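You operate a simulated robot arm through the tools that you are given. There is no shell and no other tool. Be economical: measure what you need, move in short steps, check, and stop when the job is done.

Carry out the task below with a simulated robot arm. There is one attempt and no reset: what you move stays moved.

TASK
Turn the tester dial to 0 bar. Then take the tall cup from the top of the pale bench and put it on top of the yellow filter.
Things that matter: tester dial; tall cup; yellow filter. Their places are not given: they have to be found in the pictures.

It is judged by the outcome, as a careful person would: the job done as asked, and still so three seconds after it is handed in. It fails if anything else is knocked over, pushed out of place, dropped, spilled or broken.

THE ROBOT
A 6-joint arm with a two-finger parallel gripper, fixed in place. Base frame: the origin is at the foot of the arm, x ahead of it, y to its left, z up; the work surface is at about z = 900. Lengths are in mm, angles in rad, forces in N, time in s.
With the tool pointing down near the work surface it reaches from about 240 to 640 mm from the base axis. Its first joint turns from -1.152 to 1.152 rad. Payload 2.7 kg.
Tool frame: the origin (TCP) lies between the finger pads and is the grasp point; the fingertips stand 23 mm ahead of it; z points along the fingers, y is the line along which they close. The gripper opens to 94 mm. The fingers are 38 mm wide and 10 mm thick; the gripper's body (54 by 96 mm) begins 39 mm behind the TCP.
Orientation is told as [roll, pitch, yaw] about the base's x, y, z axes, in that order, counted from this pose: with the fingers straight down and closing along the base's y, the tool's x points along the base's -x, its y along +y and its z along -z.

THE INTERFACE
- The arm moves only by the tool jog_arm. Its argument "steps" is one flat list of numbers, 7 for each row, row after row: the shift along the base's x, y, z in cm, then the turn, a rotation vector about the base's x, y, z in rad, then the finger opening in cm, from 0 to 9.4. In form: [x, y, z, ax, ay, az, fingers, x, y, z, ax, ay, az, fingers, ...]. A call has 1 to 20 rows; each row is the pose to reach, as a shift and turn from the pose commanded when the call began. A row lasts 0.2 s, in which the tool goes at most 50 mm and 0.15 rad; a call with a longer step from one row to the next is refused whole, and so is a gripper value outside its range. A pose out of reach is approached as far as the arm can. The call stops where the force on the tool passes 40 N (or 10 N more than at its start, if that is more) or the arm is blocked; 0.2 s more then pass. The fingers move at their own pace (about 45 mm/s each) and stop on an object; they squeeze with about 34 N. The grip force told is the motor's: it shows also when the fingers shut on nothing. Time passes only in rows, and 0.2 s behind the last, so rows that repeat a pose let the fingers close. It gives the time, the measured TCP pose, the force on the tool (base axes), the opening and the grip force at its end, in the units of the frame above (readings bear some noise).
- Cameras (640 x 400 px; columns grow to the right, rows downward): "scene" is fixed at [72.8, -427.4, 1423.6]; the picture's right is [0.80, -0.59, 0.00], its down [-0.23, -0.31, -0.92] and it looks along [0.55, 0.74, -0.38] (base axes); focal length 354 px, centre (320, 200). "wrist" rides on the gripper at [-39, 0, -44] in the tool frame; the picture's right is [0.00, -1.00, 0.00], its down [0.97, 0.00, -0.24] and it looks along [0.24, 0.00, 0.97] (tool axes); focal length 218 px, centre (320, 200).
- get_image(camera): a new picture of that camera. No time passes.
- pixel_to_xyz(camera, pixels): for up to 12 pixels [column, row] of the newest picture of that camera ("zoom" is the newest enlarged one), the place [x, y, z] in the base frame of the surface seen there, good to about 2 mm. No time passes.
- close_up(camera, box): a new picture of the part [left, top, right, bottom] of that camera's present view, enlarged. No time passes.
- job_done(): hands the job in; it is judged then, once.

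Work in short steps. Measure before you move; look again where a grasp or a placing could have gone wrong, and mend it. You have 80 turns and 34 pictures in all, the two below and enlarged ones among them. Open the gripper and draw the arm clear of the work before you hand the job in, unless the task says otherwise; then end with one line.

The tools are called after "Emit:" as a command line: name --argument value ..., lists and objects as JSON in quotes. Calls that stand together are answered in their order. jog_arm: Moves the arm, as the interface text tells. Its arguments: {"type":"object","properties":{"steps":{"type":"array"}},"required":["steps"]} The other tools are called the same way: get_image (camera) takes a picture; pixel_to_xyz (camera, pixels) gives the place of the surface under pixels of a picture; close_up (camera, box) takes an enlarged picture of a part of a camera's view; job_done () hands the job in.

At the start:

```text
time_s: 0.0
eef_pos: [332.7, -16.9, 1224.9]
ee_rot: [-0.002, 0.0, 0.0]
force: [0.4, 0.2, -0.5]
gripper_width: 94.5
finger_force: 0.0
```

scene: 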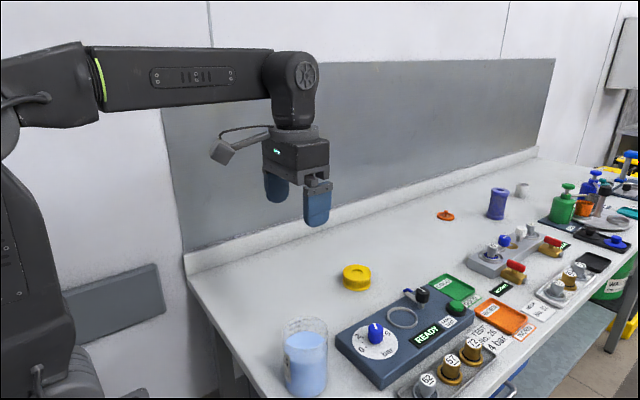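
wrist: 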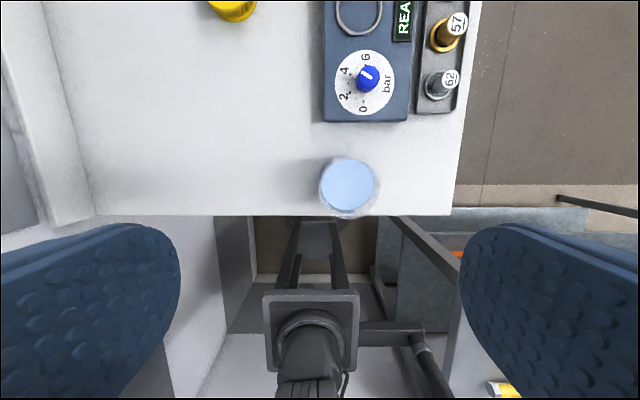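

The scene shows a blue dial knob at (375,335), a clear container with blue content at (305,360), a purple cylinder at (497,203) and a yellow puck at (356,277). I take close-ups and measure.

Emit:
close_up --camera "scene" --box '[270, 250, 510, 400]'

Emit:
close_up --camera "scene" --box '[420, 150, 640, 288]'

Emit:
close_up --camera "wrist" --box '[200, 0, 480, 220]'

Emit:
pixel_to_xyz --camera "wrist" --pixels '[[348, 186], [368, 79], [368, 72], [342, 82], [363, 106], [348, 215], [325, 186], [374, 186], [233, 8], [346, 95], [366, 58], [386, 84]]'

Emit:
pixel_to_xyz --camera "scene" --pixels '[[356, 270], [345, 272], [368, 270], [356, 283], [497, 192], [497, 205], [376, 326], [376, 336], [305, 340], [305, 322], [522, 188], [445, 215]]'

```text
2.67 times, centred on (390, 325) of scene
```

zoom: 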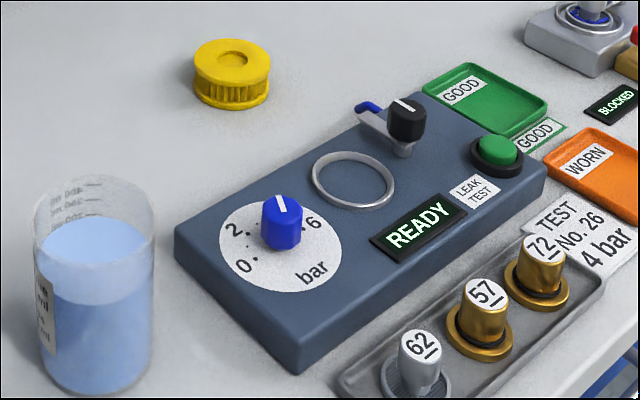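

```text
2.90 times, centred on (530, 219) of scene
```

zoom: 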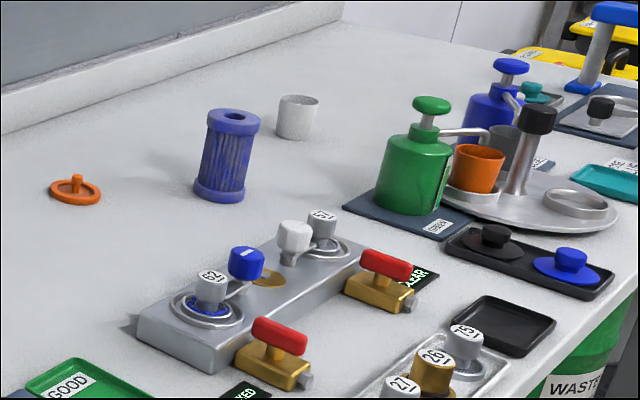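

```text
1.82 times, centred on (340, 110) of wrist
```

zoom: 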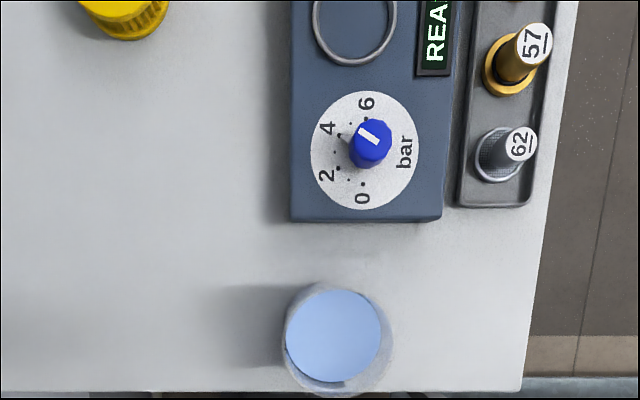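

```text
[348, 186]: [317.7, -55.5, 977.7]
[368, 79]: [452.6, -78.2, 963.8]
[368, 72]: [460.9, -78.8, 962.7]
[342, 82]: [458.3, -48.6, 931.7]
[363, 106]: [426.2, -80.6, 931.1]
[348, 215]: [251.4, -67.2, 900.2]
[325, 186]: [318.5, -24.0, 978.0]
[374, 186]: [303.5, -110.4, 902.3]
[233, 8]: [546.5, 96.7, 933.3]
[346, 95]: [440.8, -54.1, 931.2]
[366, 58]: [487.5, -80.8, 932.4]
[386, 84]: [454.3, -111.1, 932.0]
```

```text
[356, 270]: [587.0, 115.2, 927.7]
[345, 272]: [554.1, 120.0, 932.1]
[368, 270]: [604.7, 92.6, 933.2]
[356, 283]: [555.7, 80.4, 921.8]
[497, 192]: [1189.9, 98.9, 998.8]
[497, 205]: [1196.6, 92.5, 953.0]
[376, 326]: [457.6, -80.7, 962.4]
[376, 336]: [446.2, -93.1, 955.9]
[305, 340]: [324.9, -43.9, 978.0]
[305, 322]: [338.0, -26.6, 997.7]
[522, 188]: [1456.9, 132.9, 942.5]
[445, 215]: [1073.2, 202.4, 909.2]
```

The tall cup is the clear graduated cup at about (320,-58), holding blue liquid, so it must stay upright. The yellow filter is the puck at about (580,100), top z≈933. The dial knob is at about (453,-80), top z≈963. I move above the dial to read it closely.

Emit:
jog_arm --steps '[3, -1.6, -3, 0, 0, 0, 9.4, 6, -3.2, -5.5, 0, 0, 0, 8, 9, -4.7, -8, 0, 0, 0, 6, 11.5, -6.3, -10.5, 0, 0, 0, 5, 11.5, -6.3, -12.5, 0, 0, 0, 5]'

Emit:
get_image --camera "wrist"

```text
time_s: 1.2
eef_pos: [449.4, -78.0, 1099.0]
ee_rot: [-0.001, 0.0, -0.001]
force: [0.0, -0.2, 0.2]
gripper_width: 50.0
finger_force: 0.1
```

```text
28 pictures are left
```

wrist: 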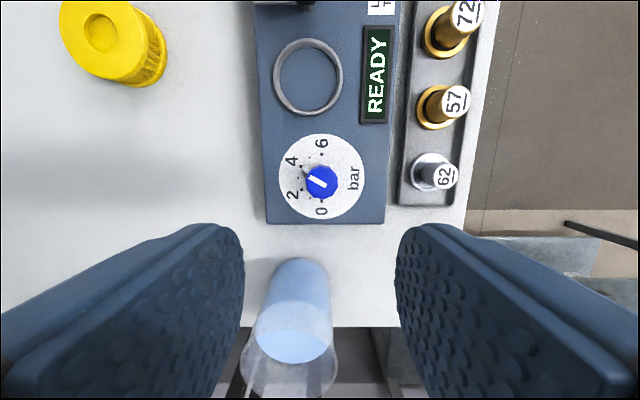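

The dial is at (320,180) in the wrist view. I enlarge it and measure the knob and marks.

Emit:
close_up --camera "wrist" --box '[270, 130, 370, 225]'

```text
4.21 times, centred on (320, 178) of wrist
```

zoom: 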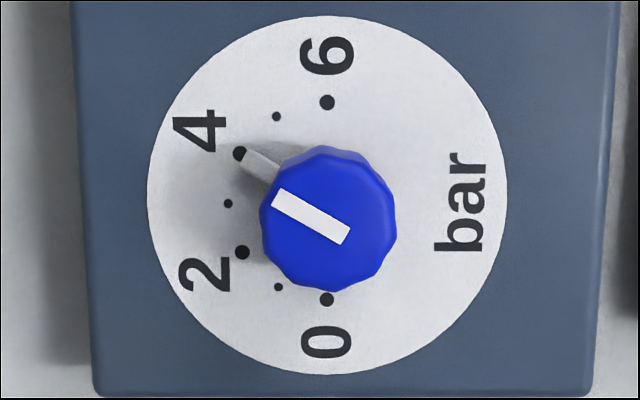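

The pointer reads exactly 4 bar. The 0 mark points along -x, 120° counter-clockwise seen from above. I measure the knob size, the pointer stub and the cup.

Emit:
pixel_to_xyz --camera "zoom" --pixels '[[327, 165], [265, 220], [390, 220], [327, 285], [327, 220], [247, 155], [262, 165], [327, 300], [327, 102], [240, 252], [450, 200]]'

Emit:
pixel_to_xyz --camera "wrist" --pixels '[[290, 345], [290, 330], [256, 330], [328, 330], [244, 365], [337, 365], [290, 391], [300, 280], [300, 262], [100, 32], [88, 5], [78, 50]]'

```text
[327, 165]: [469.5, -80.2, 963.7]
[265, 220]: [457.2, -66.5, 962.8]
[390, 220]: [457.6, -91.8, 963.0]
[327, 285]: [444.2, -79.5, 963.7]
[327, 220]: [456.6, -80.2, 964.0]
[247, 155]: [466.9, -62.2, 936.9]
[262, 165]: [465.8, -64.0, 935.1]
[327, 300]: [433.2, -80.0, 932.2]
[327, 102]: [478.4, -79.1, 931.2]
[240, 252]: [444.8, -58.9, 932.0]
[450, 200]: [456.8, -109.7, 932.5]
```

```text
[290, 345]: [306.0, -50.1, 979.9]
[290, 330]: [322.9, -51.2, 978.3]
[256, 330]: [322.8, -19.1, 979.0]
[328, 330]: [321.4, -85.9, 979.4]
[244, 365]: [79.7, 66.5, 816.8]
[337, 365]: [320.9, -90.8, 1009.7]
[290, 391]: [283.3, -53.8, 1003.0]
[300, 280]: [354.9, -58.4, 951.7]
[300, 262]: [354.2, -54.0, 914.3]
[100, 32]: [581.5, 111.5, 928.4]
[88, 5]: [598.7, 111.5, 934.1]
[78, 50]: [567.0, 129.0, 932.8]
```

The knob centre is (456.5,-79.5), its diameter about 26 and its top at 964; the pointer stub is at about 937. I pre-rotate the tool by -1.05 rad above the knob.

Emit:
jog_arm --steps '[0.2, 0, 0, 0, 0, -0.15, 5, 0.4, 0, 0, 0, 0, -0.3, 5, 0.8, 0, 0, 0, 0, -0.45, 5, 0.8, 0, 0, 0, 0, -0.6, 5, 0.8, 0, 0, 0, 0, -0.75, 5, 0.8, 0, 0, 0, 0, -0.9, 5, 0.8, 0, 0, 0, 0, -1.047, 5, 0.8, 0, 0, 0, 0, -1.047, 5]'

```text
time_s: 3.0
eef_pos: [455.3, -79.9, 1101.1]
ee_rot: [0.0, -0.001, -1.049]
force: [-0.7, -0.9, -0.4]
gripper_width: 50.0
finger_force: 0.1
```

The tool is aligned. I descend to TCP z≈966 so the tips, at about 943, stay above the stub.

Emit:
jog_arm --steps '[0.1, 0, -4, 0, 0, 0, 5, 0.1, 0, -8, 0, 0, 0, 5, 0.1, 0, -11, 0, 0, 0, 5, 0.1, 0, -12.5, 0, 0, 0, 5, 0.1, 0, -13.4, 0, 0, 0, 5, 0.1, 0, -13.4, 0, 0, 0, 5]'

Emit:
get_image --camera "scene"

```text
time_s: 4.4
eef_pos: [457.1, -80.8, 965.5]
ee_rot: [0.0, 0.0, -1.048]
force: [0.1, 0.6, -0.2]
gripper_width: 49.9
finger_force: 0.0
```

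```text
26 pictures are left
```

scene: 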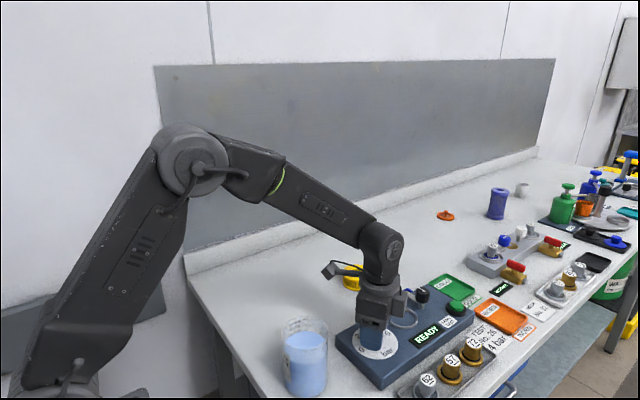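

The gripper straddles the knob. I check the protruding gadget at (345,270), so I know what it will sweep.

Emit:
pixel_to_xyz --camera "scene" --pixels '[[328, 270], [345, 267], [360, 272], [330, 276], [345, 273], [365, 290], [395, 300]]'

Emit:
close_up --camera "scene" --box '[310, 200, 470, 390]'

```text
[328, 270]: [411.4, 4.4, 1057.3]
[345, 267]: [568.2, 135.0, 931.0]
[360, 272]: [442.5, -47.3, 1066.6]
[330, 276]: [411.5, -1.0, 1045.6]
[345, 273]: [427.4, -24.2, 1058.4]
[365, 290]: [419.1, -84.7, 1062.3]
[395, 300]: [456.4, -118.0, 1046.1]
```

```text
2.11 times, centred on (390, 295) of scene
```

zoom: 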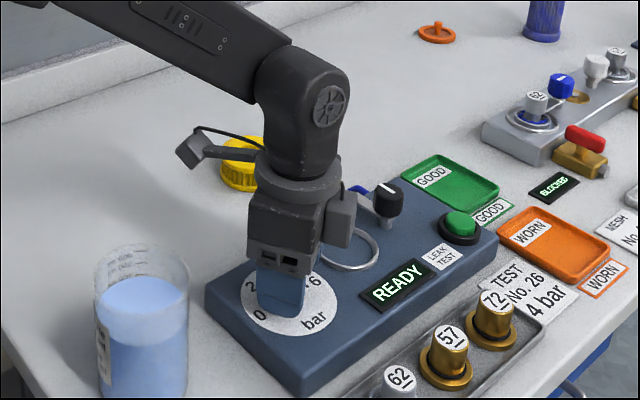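

The gadget hangs at z≈1045, radius about 95, and clears the cup rim (about 1010). I close on the knob.

Emit:
jog_arm --steps '[0, 0, 0, 0, 0, 0, 3.5, 0, 0, 0, 0, 0, 0, 2.4, 0, 0, 0, 0, 0, 0, 2.2, 0, 0, 0, 0, 0, 0, 2.0, 0, 0, 0, 0, 0, 0, 2.0]'

```text
time_s: 5.6
eef_pos: [457.4, -79.4, 965.3]
ee_rot: [0.001, -0.001, -1.047]
force: [8.5, 5.3, -3.5]
gripper_width: 27.8
finger_force: 45.7
```

Gripped (27.8 mm), with a slight side load of about 10 N along the closing axis. I ease it by about 1 mm and begin turning.

Emit:
jog_arm --steps '[0.05, 0.03, 0, 0, 0, 0, 2.0, 0.09, 0.05, 0, 0, 0, 0, 2.0, 0.09, 0.05, 0, 0, 0, 0.1, 2.0, 0.09, 0.05, 0, 0, 0, 0.2, 2.0, 0.09, 0.05, 0, 0, 0, 0.3, 2.0]'

```text
time_s: 6.8
eef_pos: [456.4, -80.0, 965.3]
ee_rot: [-0.002, 0.003, -0.746]
force: [1.2, 7.4, -18.8]
gripper_width: 27.6
finger_force: 44.8
```

It is turning; I continue in smaller increments and watch the force.

Emit:
jog_arm --steps '[0, 0, 0, 0, 0, 0.12, 2.0, 0, 0, 0, 0, 0, 0.24, 2.0, 0, 0, 0, 0, 0, 0.36, 2.0, 0, 0, 0, 0, 0, 0.48, 2.0]'

Emit:
close_up --camera "scene" --box '[310, 260, 450, 395]'

```text
time_s: 7.8
eef_pos: [456.4, -80.3, 964.9]
ee_rot: [-0.002, 0.003, -0.266]
force: [7.0, -2.3, -24.5]
gripper_width: 28.0
finger_force: 45.1
```

```text
2.96 times, centred on (380, 328) of scene
```

zoom: 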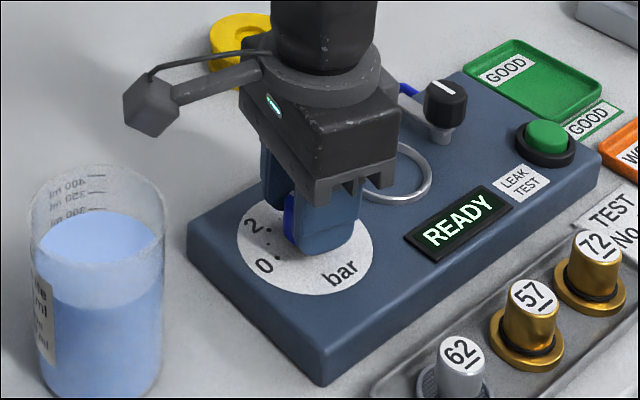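

The downward force has grown to 24 N, so I lower 1 mm while turning to relieve it.

Emit:
jog_arm --steps '[0, 0, -0.1, 0, 0, 0, 2.0, 0, 0, -0.1, 0, 0, 0.12, 2.0, 0, 0, -0.1, 0, 0, 0.24, 2.0]'

```text
time_s: 8.6
eef_pos: [456.2, -80.3, 965.8]
ee_rot: [-0.001, 0.002, -0.023]
force: [-4.5, -6.7, -15.4]
gripper_width: 27.9
finger_force: 45.1
```

The force is relieved; I continue toward yaw +1.047.

Emit:
jog_arm --steps '[0, 0, -0.1, 0, 0, 0.12, 2.0, 0, 0, -0.1, 0, 0, 0.24, 2.0, 0, 0, -0.1, 0, 0, 0.36, 2.0, 0, 0, -0.1, 0, 0, 0.48, 2.0, 0, 0, -0.1, 0, 0, 0.6, 2.0]'

```text
time_s: 9.8
eef_pos: [457.7, -80.0, 966.6]
ee_rot: [0.001, 0.0, 0.577]
force: [-20.4, -9.7, 14.2]
gripper_width: 27.7
finger_force: 44.6
```

The force now points the other way, so I ease by 1 mm and finish the turn.

Emit:
jog_arm --steps '[-0.08, -0.04, 0.08, 0, 0, 0, 2.0, -0.08, -0.04, 0.08, 0, 0, 0.12, 2.0, -0.08, -0.04, 0.08, 0, 0, 0.24, 2.0, -0.08, -0.04, 0.08, 0, 0, 0.36, 2.0, -0.08, -0.04, 0.08, 0, 0, 0.469, 2.0, -0.08, -0.04, 0.08, 0, 0, 0.469, 2.0]'

Emit:
close_up --camera "scene" --box '[310, 260, 450, 395]'

```text
time_s: 11.2
eef_pos: [457.2, -80.9, 965.6]
ee_rot: [-0.002, -0.001, 1.043]
force: [-2.5, -11.3, 7.0]
gripper_width: 27.8
finger_force: 45.0
```

```text
2.96 times, centred on (380, 328) of scene
```

zoom: 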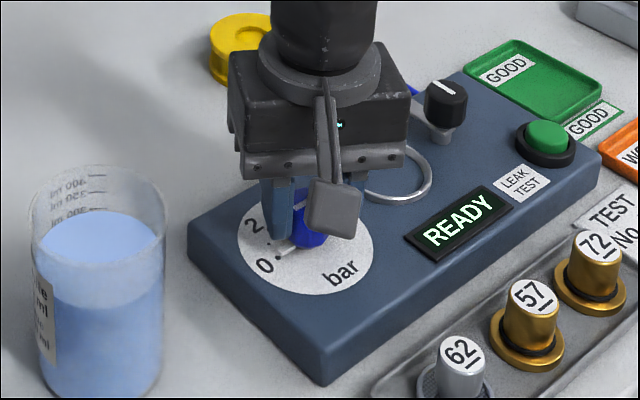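

The stub points at 0. I open to 5 cm, retreat straight up and look.

Emit:
jog_arm --steps '[0, 0, 0, 0, 0, 0, 3.5, 0, 0, 0, 0, 0, 0, 5, 0, 0, 0, 0, 0, 0, 5, 0, 0, 2, 0, 0, 0, 5, 0, 0, 6, 0, 0, 0, 5, 0, 0, 10, 0, 0, 0, 5, 0, 0, 13.4, 0, 0, 0, 5, 0, 0, 13.4, 0, 0, -0.15, 5, 0, 0, 13.4, 0, 0, -0.3, 5, 0, 0, 13.4, 0, 0, -0.45, 5, 0, 0, 13.4, 0, 0, -0.6, 5, 0, 0, 13.4, 0, 0, -0.75, 5, 0, 0, 13.4, 0, 0, -0.9, 5, 0, 0, 13.4, 0, 0, -1.047, 5]'

Emit:
get_image --camera "wrist"

Emit:
close_up --camera "wrist" --box '[270, 130, 370, 225]'

```text
time_s: 14.2
eef_pos: [456.8, -80.6, 1098.6]
ee_rot: [0.0, 0.001, -0.009]
force: [-0.3, -0.6, -0.3]
gripper_width: 49.7
finger_force: 0.0
```

```text
22 pictures are left
```

wrist: 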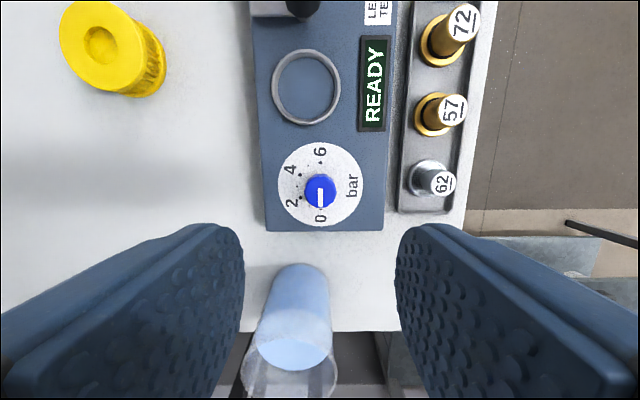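

```text
4.21 times, centred on (320, 178) of wrist
```

zoom: 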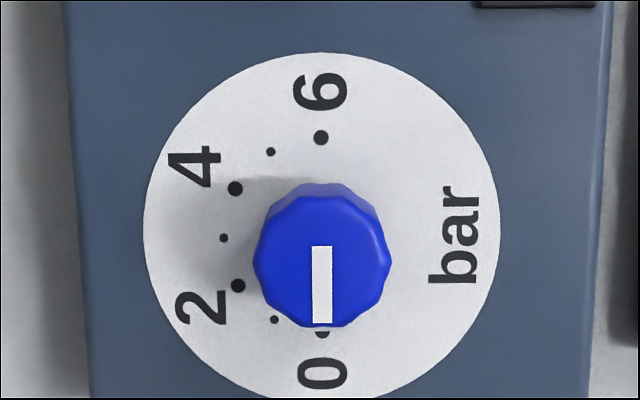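

The dial reads 0. Next I measure the cup and the filter in an enlarged scene view.

Emit:
close_up --camera "scene" --box '[270, 305, 350, 400]'

Emit:
pixel_to_xyz --camera "wrist" --pixels '[[61, 40], [141, 40], [100, 4], [100, 80], [72, 15], [130, 15], [72, 65], [130, 68], [100, 40], [115, 40], [85, 40], [140, 70]]'

```text
4.21 times, centred on (310, 352) of scene
```

zoom: 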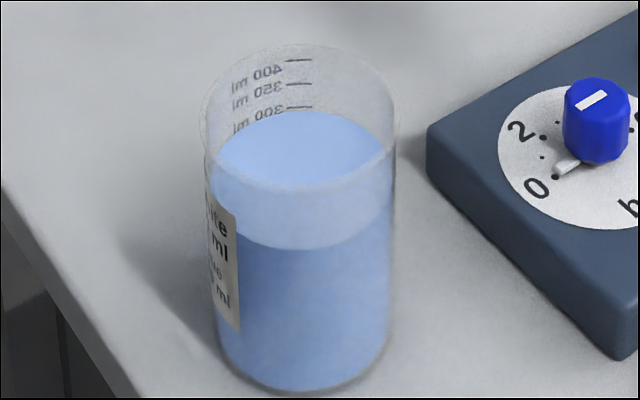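

```text
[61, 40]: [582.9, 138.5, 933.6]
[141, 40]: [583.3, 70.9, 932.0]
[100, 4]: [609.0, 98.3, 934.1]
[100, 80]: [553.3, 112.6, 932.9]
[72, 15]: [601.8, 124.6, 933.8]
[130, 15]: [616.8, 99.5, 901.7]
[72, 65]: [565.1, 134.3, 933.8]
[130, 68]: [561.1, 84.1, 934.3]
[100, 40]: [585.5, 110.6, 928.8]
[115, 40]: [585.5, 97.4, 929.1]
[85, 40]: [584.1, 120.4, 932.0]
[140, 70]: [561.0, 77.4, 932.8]
```

I measure cup points: rim left (203,112), rim right (394,110), back rim (297,47), and the body sides.

Emit:
pixel_to_xyz --camera "zoom" --pixels '[[297, 47], [205, 105], [393, 105], [300, 184], [300, 250], [300, 150], [222, 160], [385, 150], [300, 320], [300, 385], [225, 270], [380, 300]]'

Emit:
close_up --camera "scene" --box '[330, 250, 386, 300]'

```text
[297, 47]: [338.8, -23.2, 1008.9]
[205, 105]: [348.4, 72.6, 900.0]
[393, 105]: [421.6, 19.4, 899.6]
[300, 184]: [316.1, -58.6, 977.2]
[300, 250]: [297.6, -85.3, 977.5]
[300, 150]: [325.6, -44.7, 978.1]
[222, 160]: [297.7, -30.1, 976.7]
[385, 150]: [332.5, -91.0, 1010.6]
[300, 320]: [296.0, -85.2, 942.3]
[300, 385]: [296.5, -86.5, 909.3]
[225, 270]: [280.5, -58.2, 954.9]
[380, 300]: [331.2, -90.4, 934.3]
```

```text
8.00 times, centred on (358, 275) of scene
```

zoom: 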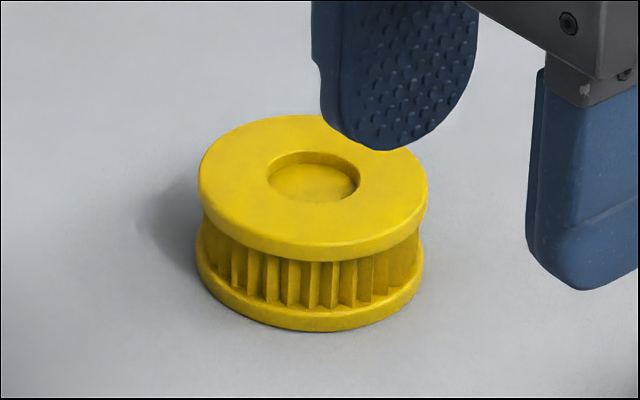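

The cup centre is about (318.5,-54), with outer diameter about 75 and rim at about 1011. I measure the filter's top edges.

Emit:
pixel_to_xyz --camera "zoom" --pixels '[[203, 180], [424, 190], [280, 120], [320, 243], [235, 136], [405, 157], [240, 225], [395, 230], [275, 175], [355, 180], [315, 155], [315, 190]]'

```text
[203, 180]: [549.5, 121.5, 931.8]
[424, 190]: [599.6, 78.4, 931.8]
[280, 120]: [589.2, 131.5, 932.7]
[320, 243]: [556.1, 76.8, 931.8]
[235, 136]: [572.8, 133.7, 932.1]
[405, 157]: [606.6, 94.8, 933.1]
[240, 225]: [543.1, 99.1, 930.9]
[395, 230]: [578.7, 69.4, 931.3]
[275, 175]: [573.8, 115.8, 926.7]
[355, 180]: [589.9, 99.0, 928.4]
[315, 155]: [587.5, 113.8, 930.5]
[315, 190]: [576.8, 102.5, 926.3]
```

The filter centre is about (575.5,102), radius about 33, top z≈932. I move over the cup with the gripper wide open.

Emit:
jog_arm --steps '[-4, 0.8, 0, 0, 0, 0, 6, -8, 1.5, 0, 0, 0, 0, 8, -11, 2.2, 0, 0, 0, 0, 9.4, -13.85, 2.65, 0, 0, 0, 0, 9.4, -13.85, 2.65, 0, 0, 0, 0, 9.4, -13.85, 2.65, -3, 0, 0, 0, 9.4, -13.85, 2.65, -3, 0, 0, 0, 9.4]'

Emit:
get_image --camera "wrist"

Emit:
get_image --camera "scene"

```text
time_s: 15.8
eef_pos: [316.8, -51.8, 1068.8]
ee_rot: [0.001, 0.001, -0.005]
force: [0.2, 1.1, -0.4]
gripper_width: 94.0
finger_force: 0.1
```

```text
18 pictures are left
```

wrist: 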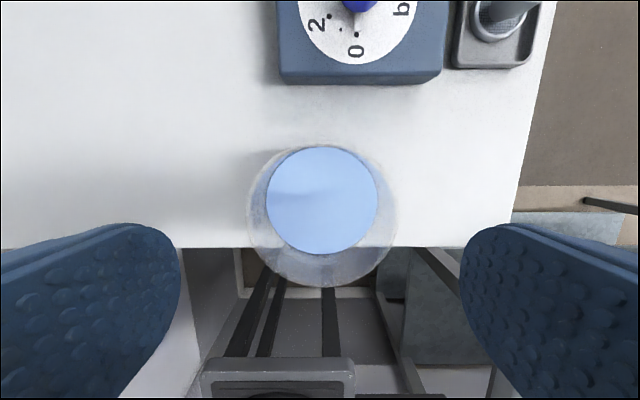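

```text
17 pictures are left
```

scene: 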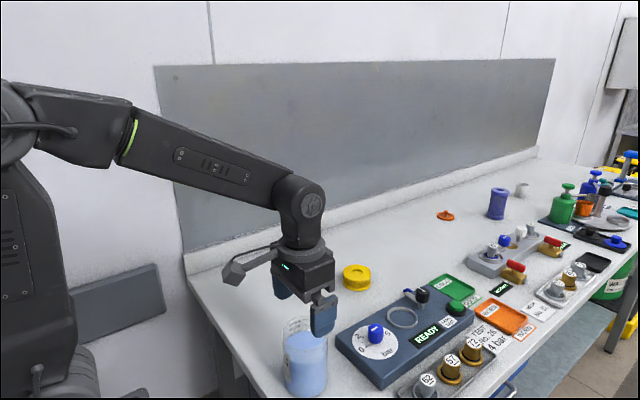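

The wrist view puts the cup at about (319.5,-53), centred between the fingers. I descend to z≈982, keeping the gripper body above the rim.

Emit:
jog_arm --steps '[0.2, -0.1, -2, 0, 0, 0, 9.4, 0.25, -0.1, -4, 0, 0, 0, 9.4, 0.25, -0.1, -6, 0, 0, 0, 9.4, 0.25, -0.1, -7.5, 0, 0, 0, 9.4, 0.25, -0.1, -8.7, 0, 0, 0, 9.4, 0.25, -0.1, -8.7, 0, 0, 0, 9.4]'

Emit:
close_up --camera "scene" --box '[230, 250, 390, 400]'

```text
time_s: 17.2
eef_pos: [319.6, -55.2, 981.9]
ee_rot: [-0.001, 0.0, -0.005]
force: [-0.6, 0.2, 0.0]
gripper_width: 94.0
finger_force: 0.0
```

```text
2.67 times, centred on (310, 325) of scene
```

zoom: 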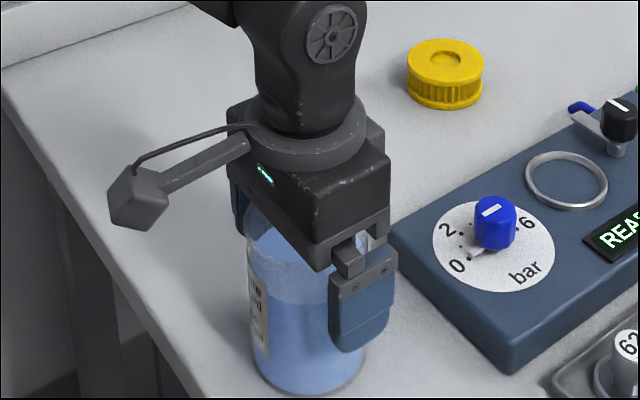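

The fingers straddle the cup. I close gradually.

Emit:
jog_arm --steps '[0, 0, 0, 0, 0, 0, 8.6, 0, 0, 0, 0, 0, 0, 7.8, 0, 0, 0, 0, 0, 0, 7.3, 0, 0, 0, 0, 0, 0, 7.0, 0, 0, 0, 0, 0, 0, 7.0]'

```text
time_s: 18.4
eef_pos: [319.2, -54.7, 981.5]
ee_rot: [-0.002, 0.002, -0.005]
force: [1.2, 0.5, 0.2]
gripper_width: 74.5
finger_force: 34.1
```

Held at 74.5 mm with 34 N. I lift slowly by a few centimetres.

Emit:
jog_arm --steps '[0, 0, 0.3, 0, 0, 0, 6.8, 0, 0, 0.8, 0, 0, 0, 6.8, 0, 0, 1.5, 0, 0, 0, 6.8, 0, 0, 2.3, 0, 0, 0, 6.8, 0, 0, 3.1, 0, 0, 0, 6.8, 0, 0, 4, 0, 0, 0, 6.8, 0, 0, 5, 0, 0, 0, 6.8, 0, 0, 6, 0, 0, 0, 6.8, 0, 0, 7, 0, 0, 0, 6.8, 0, 0, 7.8, 0, 0, 0, 6.8, 0, 0, 8.3, 0, 0, 0, 6.8, 0, 0, 8.5, 0, 0, 0, 6.8]'

Emit:
get_image --camera "scene"

```text
time_s: 21.0
eef_pos: [319.4, -55.5, 1067.8]
ee_rot: [-0.002, 0.0, -0.006]
force: [0.0, -0.4, -3.1]
gripper_width: 74.3
finger_force: 33.6
```

```text
15 pictures are left
```

scene: 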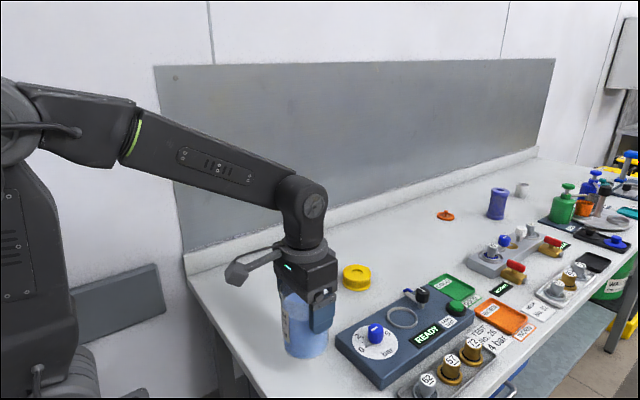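

Lifted cleanly and upright. I carry it with a smooth ramp over to the filter at (575.5,102), the cup bottom staying at about 986.

Emit:
jog_arm --steps '[0.26, 0.16, 0, 0, 0, 0, 6.8, 0.77, 0.47, 0, 0, 0, 0, 6.8, 1.79, 1.1, 0, 0, 0, 0, 6.8, 3.07, 1.88, 0, 0, 0, 0, 6.8, 4.61, 2.83, 0, 0, 0, 0, 6.8, 6.14, 3.77, 0, 0, 0, 0, 6.8, 7.68, 4.71, 0, 0, 0, 0, 6.8, 9.22, 5.65, 0, 0, 0, 0, 6.8, 10.75, 6.59, 0, 0, 0, 0, 6.8, 12.29, 7.54, 0, 0, 0, 0, 6.8, 13.82, 8.48, 0, 0, 0, 0, 6.8, 15.36, 9.42, 0, 0, 0, 0, 6.8, 16.9, 10.36, 0, 0, 0, 0, 6.8, 18.43, 11.3, 0, 0, 0, 0, 6.8, 19.97, 12.25, 0, 0, 0, 0, 6.8, 21.5, 13.19, 0, 0, 0, 0, 6.8, 23.04, 14.13, 0, 0, 0, 0, 6.8, 24.3, 14.9, 0, 0, 0, 0, 6.8, 25.1, 15.4, 0, 0, 0, 0, 6.8, 25.6, 15.7, 0, 0, 0, 0, 6.8]'

Emit:
close_up --camera "scene" --box '[290, 150, 450, 310]'

```text
time_s: 25.2
eef_pos: [577.0, 103.7, 1067.4]
ee_rot: [0.001, -0.001, -0.006]
force: [0.8, 0.4, -3.7]
gripper_width: 74.5
finger_force: 34.2
```

```text
2.50 times, centred on (370, 230) of scene
```

zoom: 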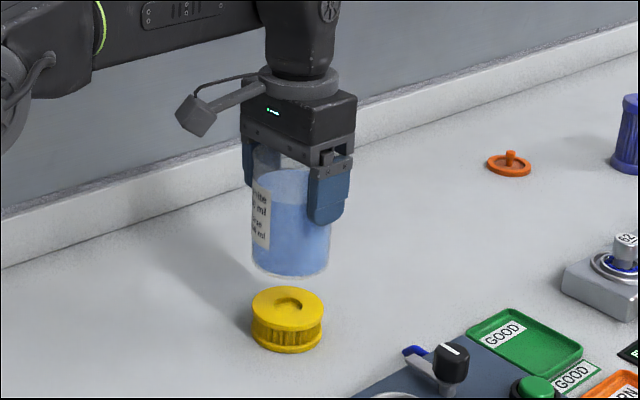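

The cup is above the filter. I descend to about 5 mm above it and check alignment.

Emit:
jog_arm --steps '[0, 0, -0.5, 0, 0, 0, 6.8, 0, 0, -1.3, 0, 0, 0, 6.8, 0, 0, -2.3, 0, 0, 0, 6.8, 0, 0, -3.3, 0, 0, 0, 6.8, 0, 0, -4.1, 0, 0, 0, 6.8, 0, 0, -4.6, 0, 0, 0, 6.8, 0, 0, -4.7, 0, 0, 0, 6.8, 0, 0, -4.7, 0, 0, 0, 6.8]'

Emit:
close_up --camera "scene" --box '[320, 210, 400, 310]'

Emit:
pixel_to_xyz --camera "zoom" --pixels '[[230, 200], [290, 200], [340, 195], [225, 230], [290, 240], [345, 230], [225, 300], [290, 310], [340, 295]]'

```text
time_s: 27.0
eef_pos: [576.5, 103.3, 1020.7]
ee_rot: [0.0, 0.0, -0.005]
force: [-0.1, 0.2, -3.2]
gripper_width: 74.3
finger_force: 33.8
```

```text
4.00 times, centred on (360, 260) of scene
```

zoom: 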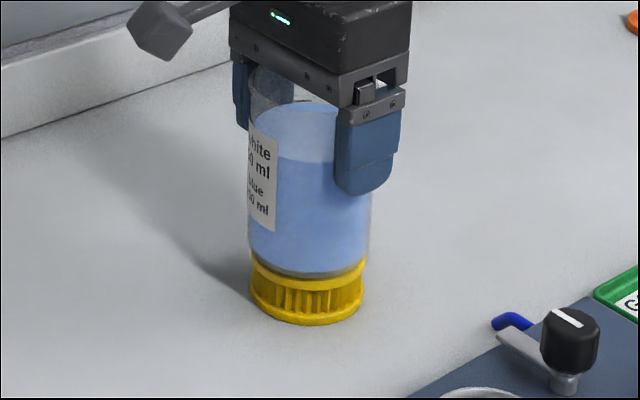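

```text
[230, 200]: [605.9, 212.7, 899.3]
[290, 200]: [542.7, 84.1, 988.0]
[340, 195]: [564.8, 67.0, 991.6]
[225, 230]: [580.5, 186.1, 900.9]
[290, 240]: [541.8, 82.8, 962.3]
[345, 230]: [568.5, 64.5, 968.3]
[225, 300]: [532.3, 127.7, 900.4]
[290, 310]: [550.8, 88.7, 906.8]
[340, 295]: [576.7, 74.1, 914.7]
```

The cup and filter share an axis within 1–2 mm (columns 308 and 307). I lower gently to contact in small steps.

Emit:
jog_arm --steps '[-0.05, -0.05, -0.15, 0, 0, 0, 6.8, -0.05, -0.05, -0.3, 0, 0, 0, 6.8, -0.05, -0.05, -0.45, 0, 0, 0, 6.8, -0.05, -0.05, -0.55, 0, 0, 0, 6.8]'

```text
time_s: 28.0
eef_pos: [576.2, 102.9, 1014.8]
ee_rot: [0.002, 0.0, -0.005]
force: [0.0, -0.1, -3.3]
gripper_width: 74.3
finger_force: 33.7
```

No contact yet (force -3.3, the cup's weight). I continue in 0.5 mm steps.

Emit:
jog_arm --steps '[0, 0, -0.05, 0, 0, 0, 6.8, 0, 0, -0.1, 0, 0, 0, 6.8]'

```text
time_s: 28.6
eef_pos: [576.8, 101.3, 1013.6]
ee_rot: [0.0, -0.002, -0.005]
force: [-0.3, -0.1, -1.0]
gripper_width: 74.3
finger_force: 34.1
```

The force is falling (-1.0), so contact has begun. I go another 0.5 mm.

Emit:
jog_arm --steps '[0, 0, -0.03, 0, 0, 0, 6.8, 0, 0, -0.05, 0, 0, 0, 6.8]'

```text
time_s: 29.2
eef_pos: [576.2, 102.4, 1014.9]
ee_rot: [0.0, -0.003, -0.005]
force: [-2.0, 0.9, 4.9]
gripper_width: 74.3
finger_force: 33.4
```

The cup is seated (+5 N). I open slowly, then check before withdrawing.

Emit:
jog_arm --steps '[0, 0, 0, 0, 0, 0, 7.5, 0, 0, 0, 0, 0, 0, 7.8, 0, 0, 0, 0, 0, 0, 8.3, 0, 0, 0, 0, 0, 0, 8.9, 0, 0, 0, 0, 0, 0, 9.4, 0, 0, 0, 0, 0, 0, 9.4]'

Emit:
close_up --camera "scene" --box '[320, 210, 400, 310]'

```text
time_s: 30.6
eef_pos: [576.2, 101.4, 1012.0]
ee_rot: [0.001, -0.001, -0.004]
force: [0.4, -0.5, -0.5]
gripper_width: 94.1
finger_force: 0.1
```

```text
4.00 times, centred on (360, 260) of scene
```

zoom: 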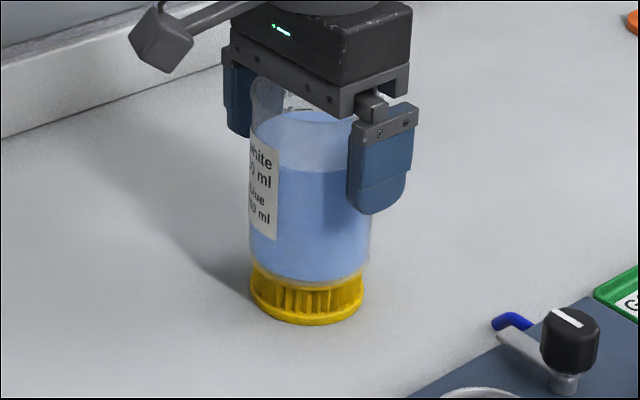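

The cup stands upright on the filter and the fingers are clear. I withdraw straight up and then back.

Emit:
jog_arm --steps '[0, 0, 1, 0, 0, 0, 9.4, 0, 0, 3, 0, 0, 0, 9.4, 0, 0, 5, 0, 0, 0, 9.4, 0, 0, 8, 0, 0, 0, 9.4, 0, 0, 11, 0, 0, 0, 9.4, 0, 0, 14, 0, 0, 0, 9.4, -4, -1, 16, 0, 0, 0, 9.4, -8, -3, 17, 0, 0, 0, 9.4, -12, -5, 17, 0, 0, 0, 9.4, -16, -7, 17, 0, 0, 0, 9.4, -20, -9, 17, 0, 0, 0, 9.4, -24, -11, 17, 0, 0, 0, 9.4]'

Emit:
get_image --camera "scene"

Emit:
close_up --camera "scene" --box '[310, 220, 470, 380]'

```text
time_s: 33.2
eef_pos: [334.9, -7.4, 1182.9]
ee_rot: [0.0, 0.0, -0.004]
force: [0.5, 1.1, -0.3]
gripper_width: 93.7
finger_force: 0.0
out of reach, approached as far as the arm can: row 6
```

```text
11 pictures are left
```

scene: 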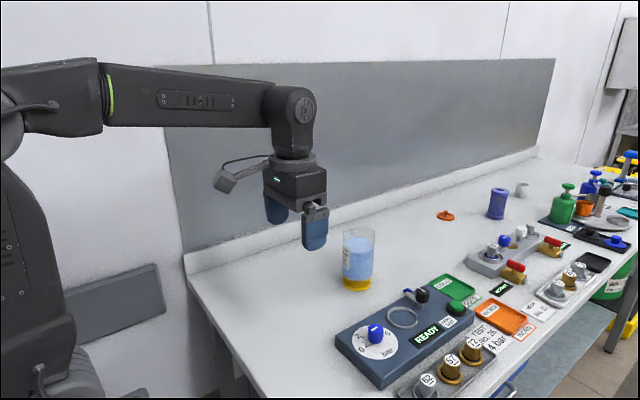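

```text
2.50 times, centred on (390, 300) of scene
```

zoom: 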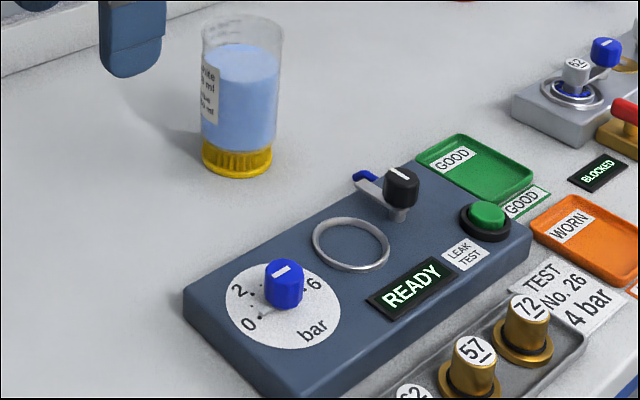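

The cup stands upright on the filter, the dial reads 0, and the arm is clear with the gripper open. I hand the job in.

Emit:
job_done

```text
The job is handed in.
```

The tester dial is at 0 bar and the tall cup is upright on top of the yellow filter, with nothing else moved or spilled in the final pictures.
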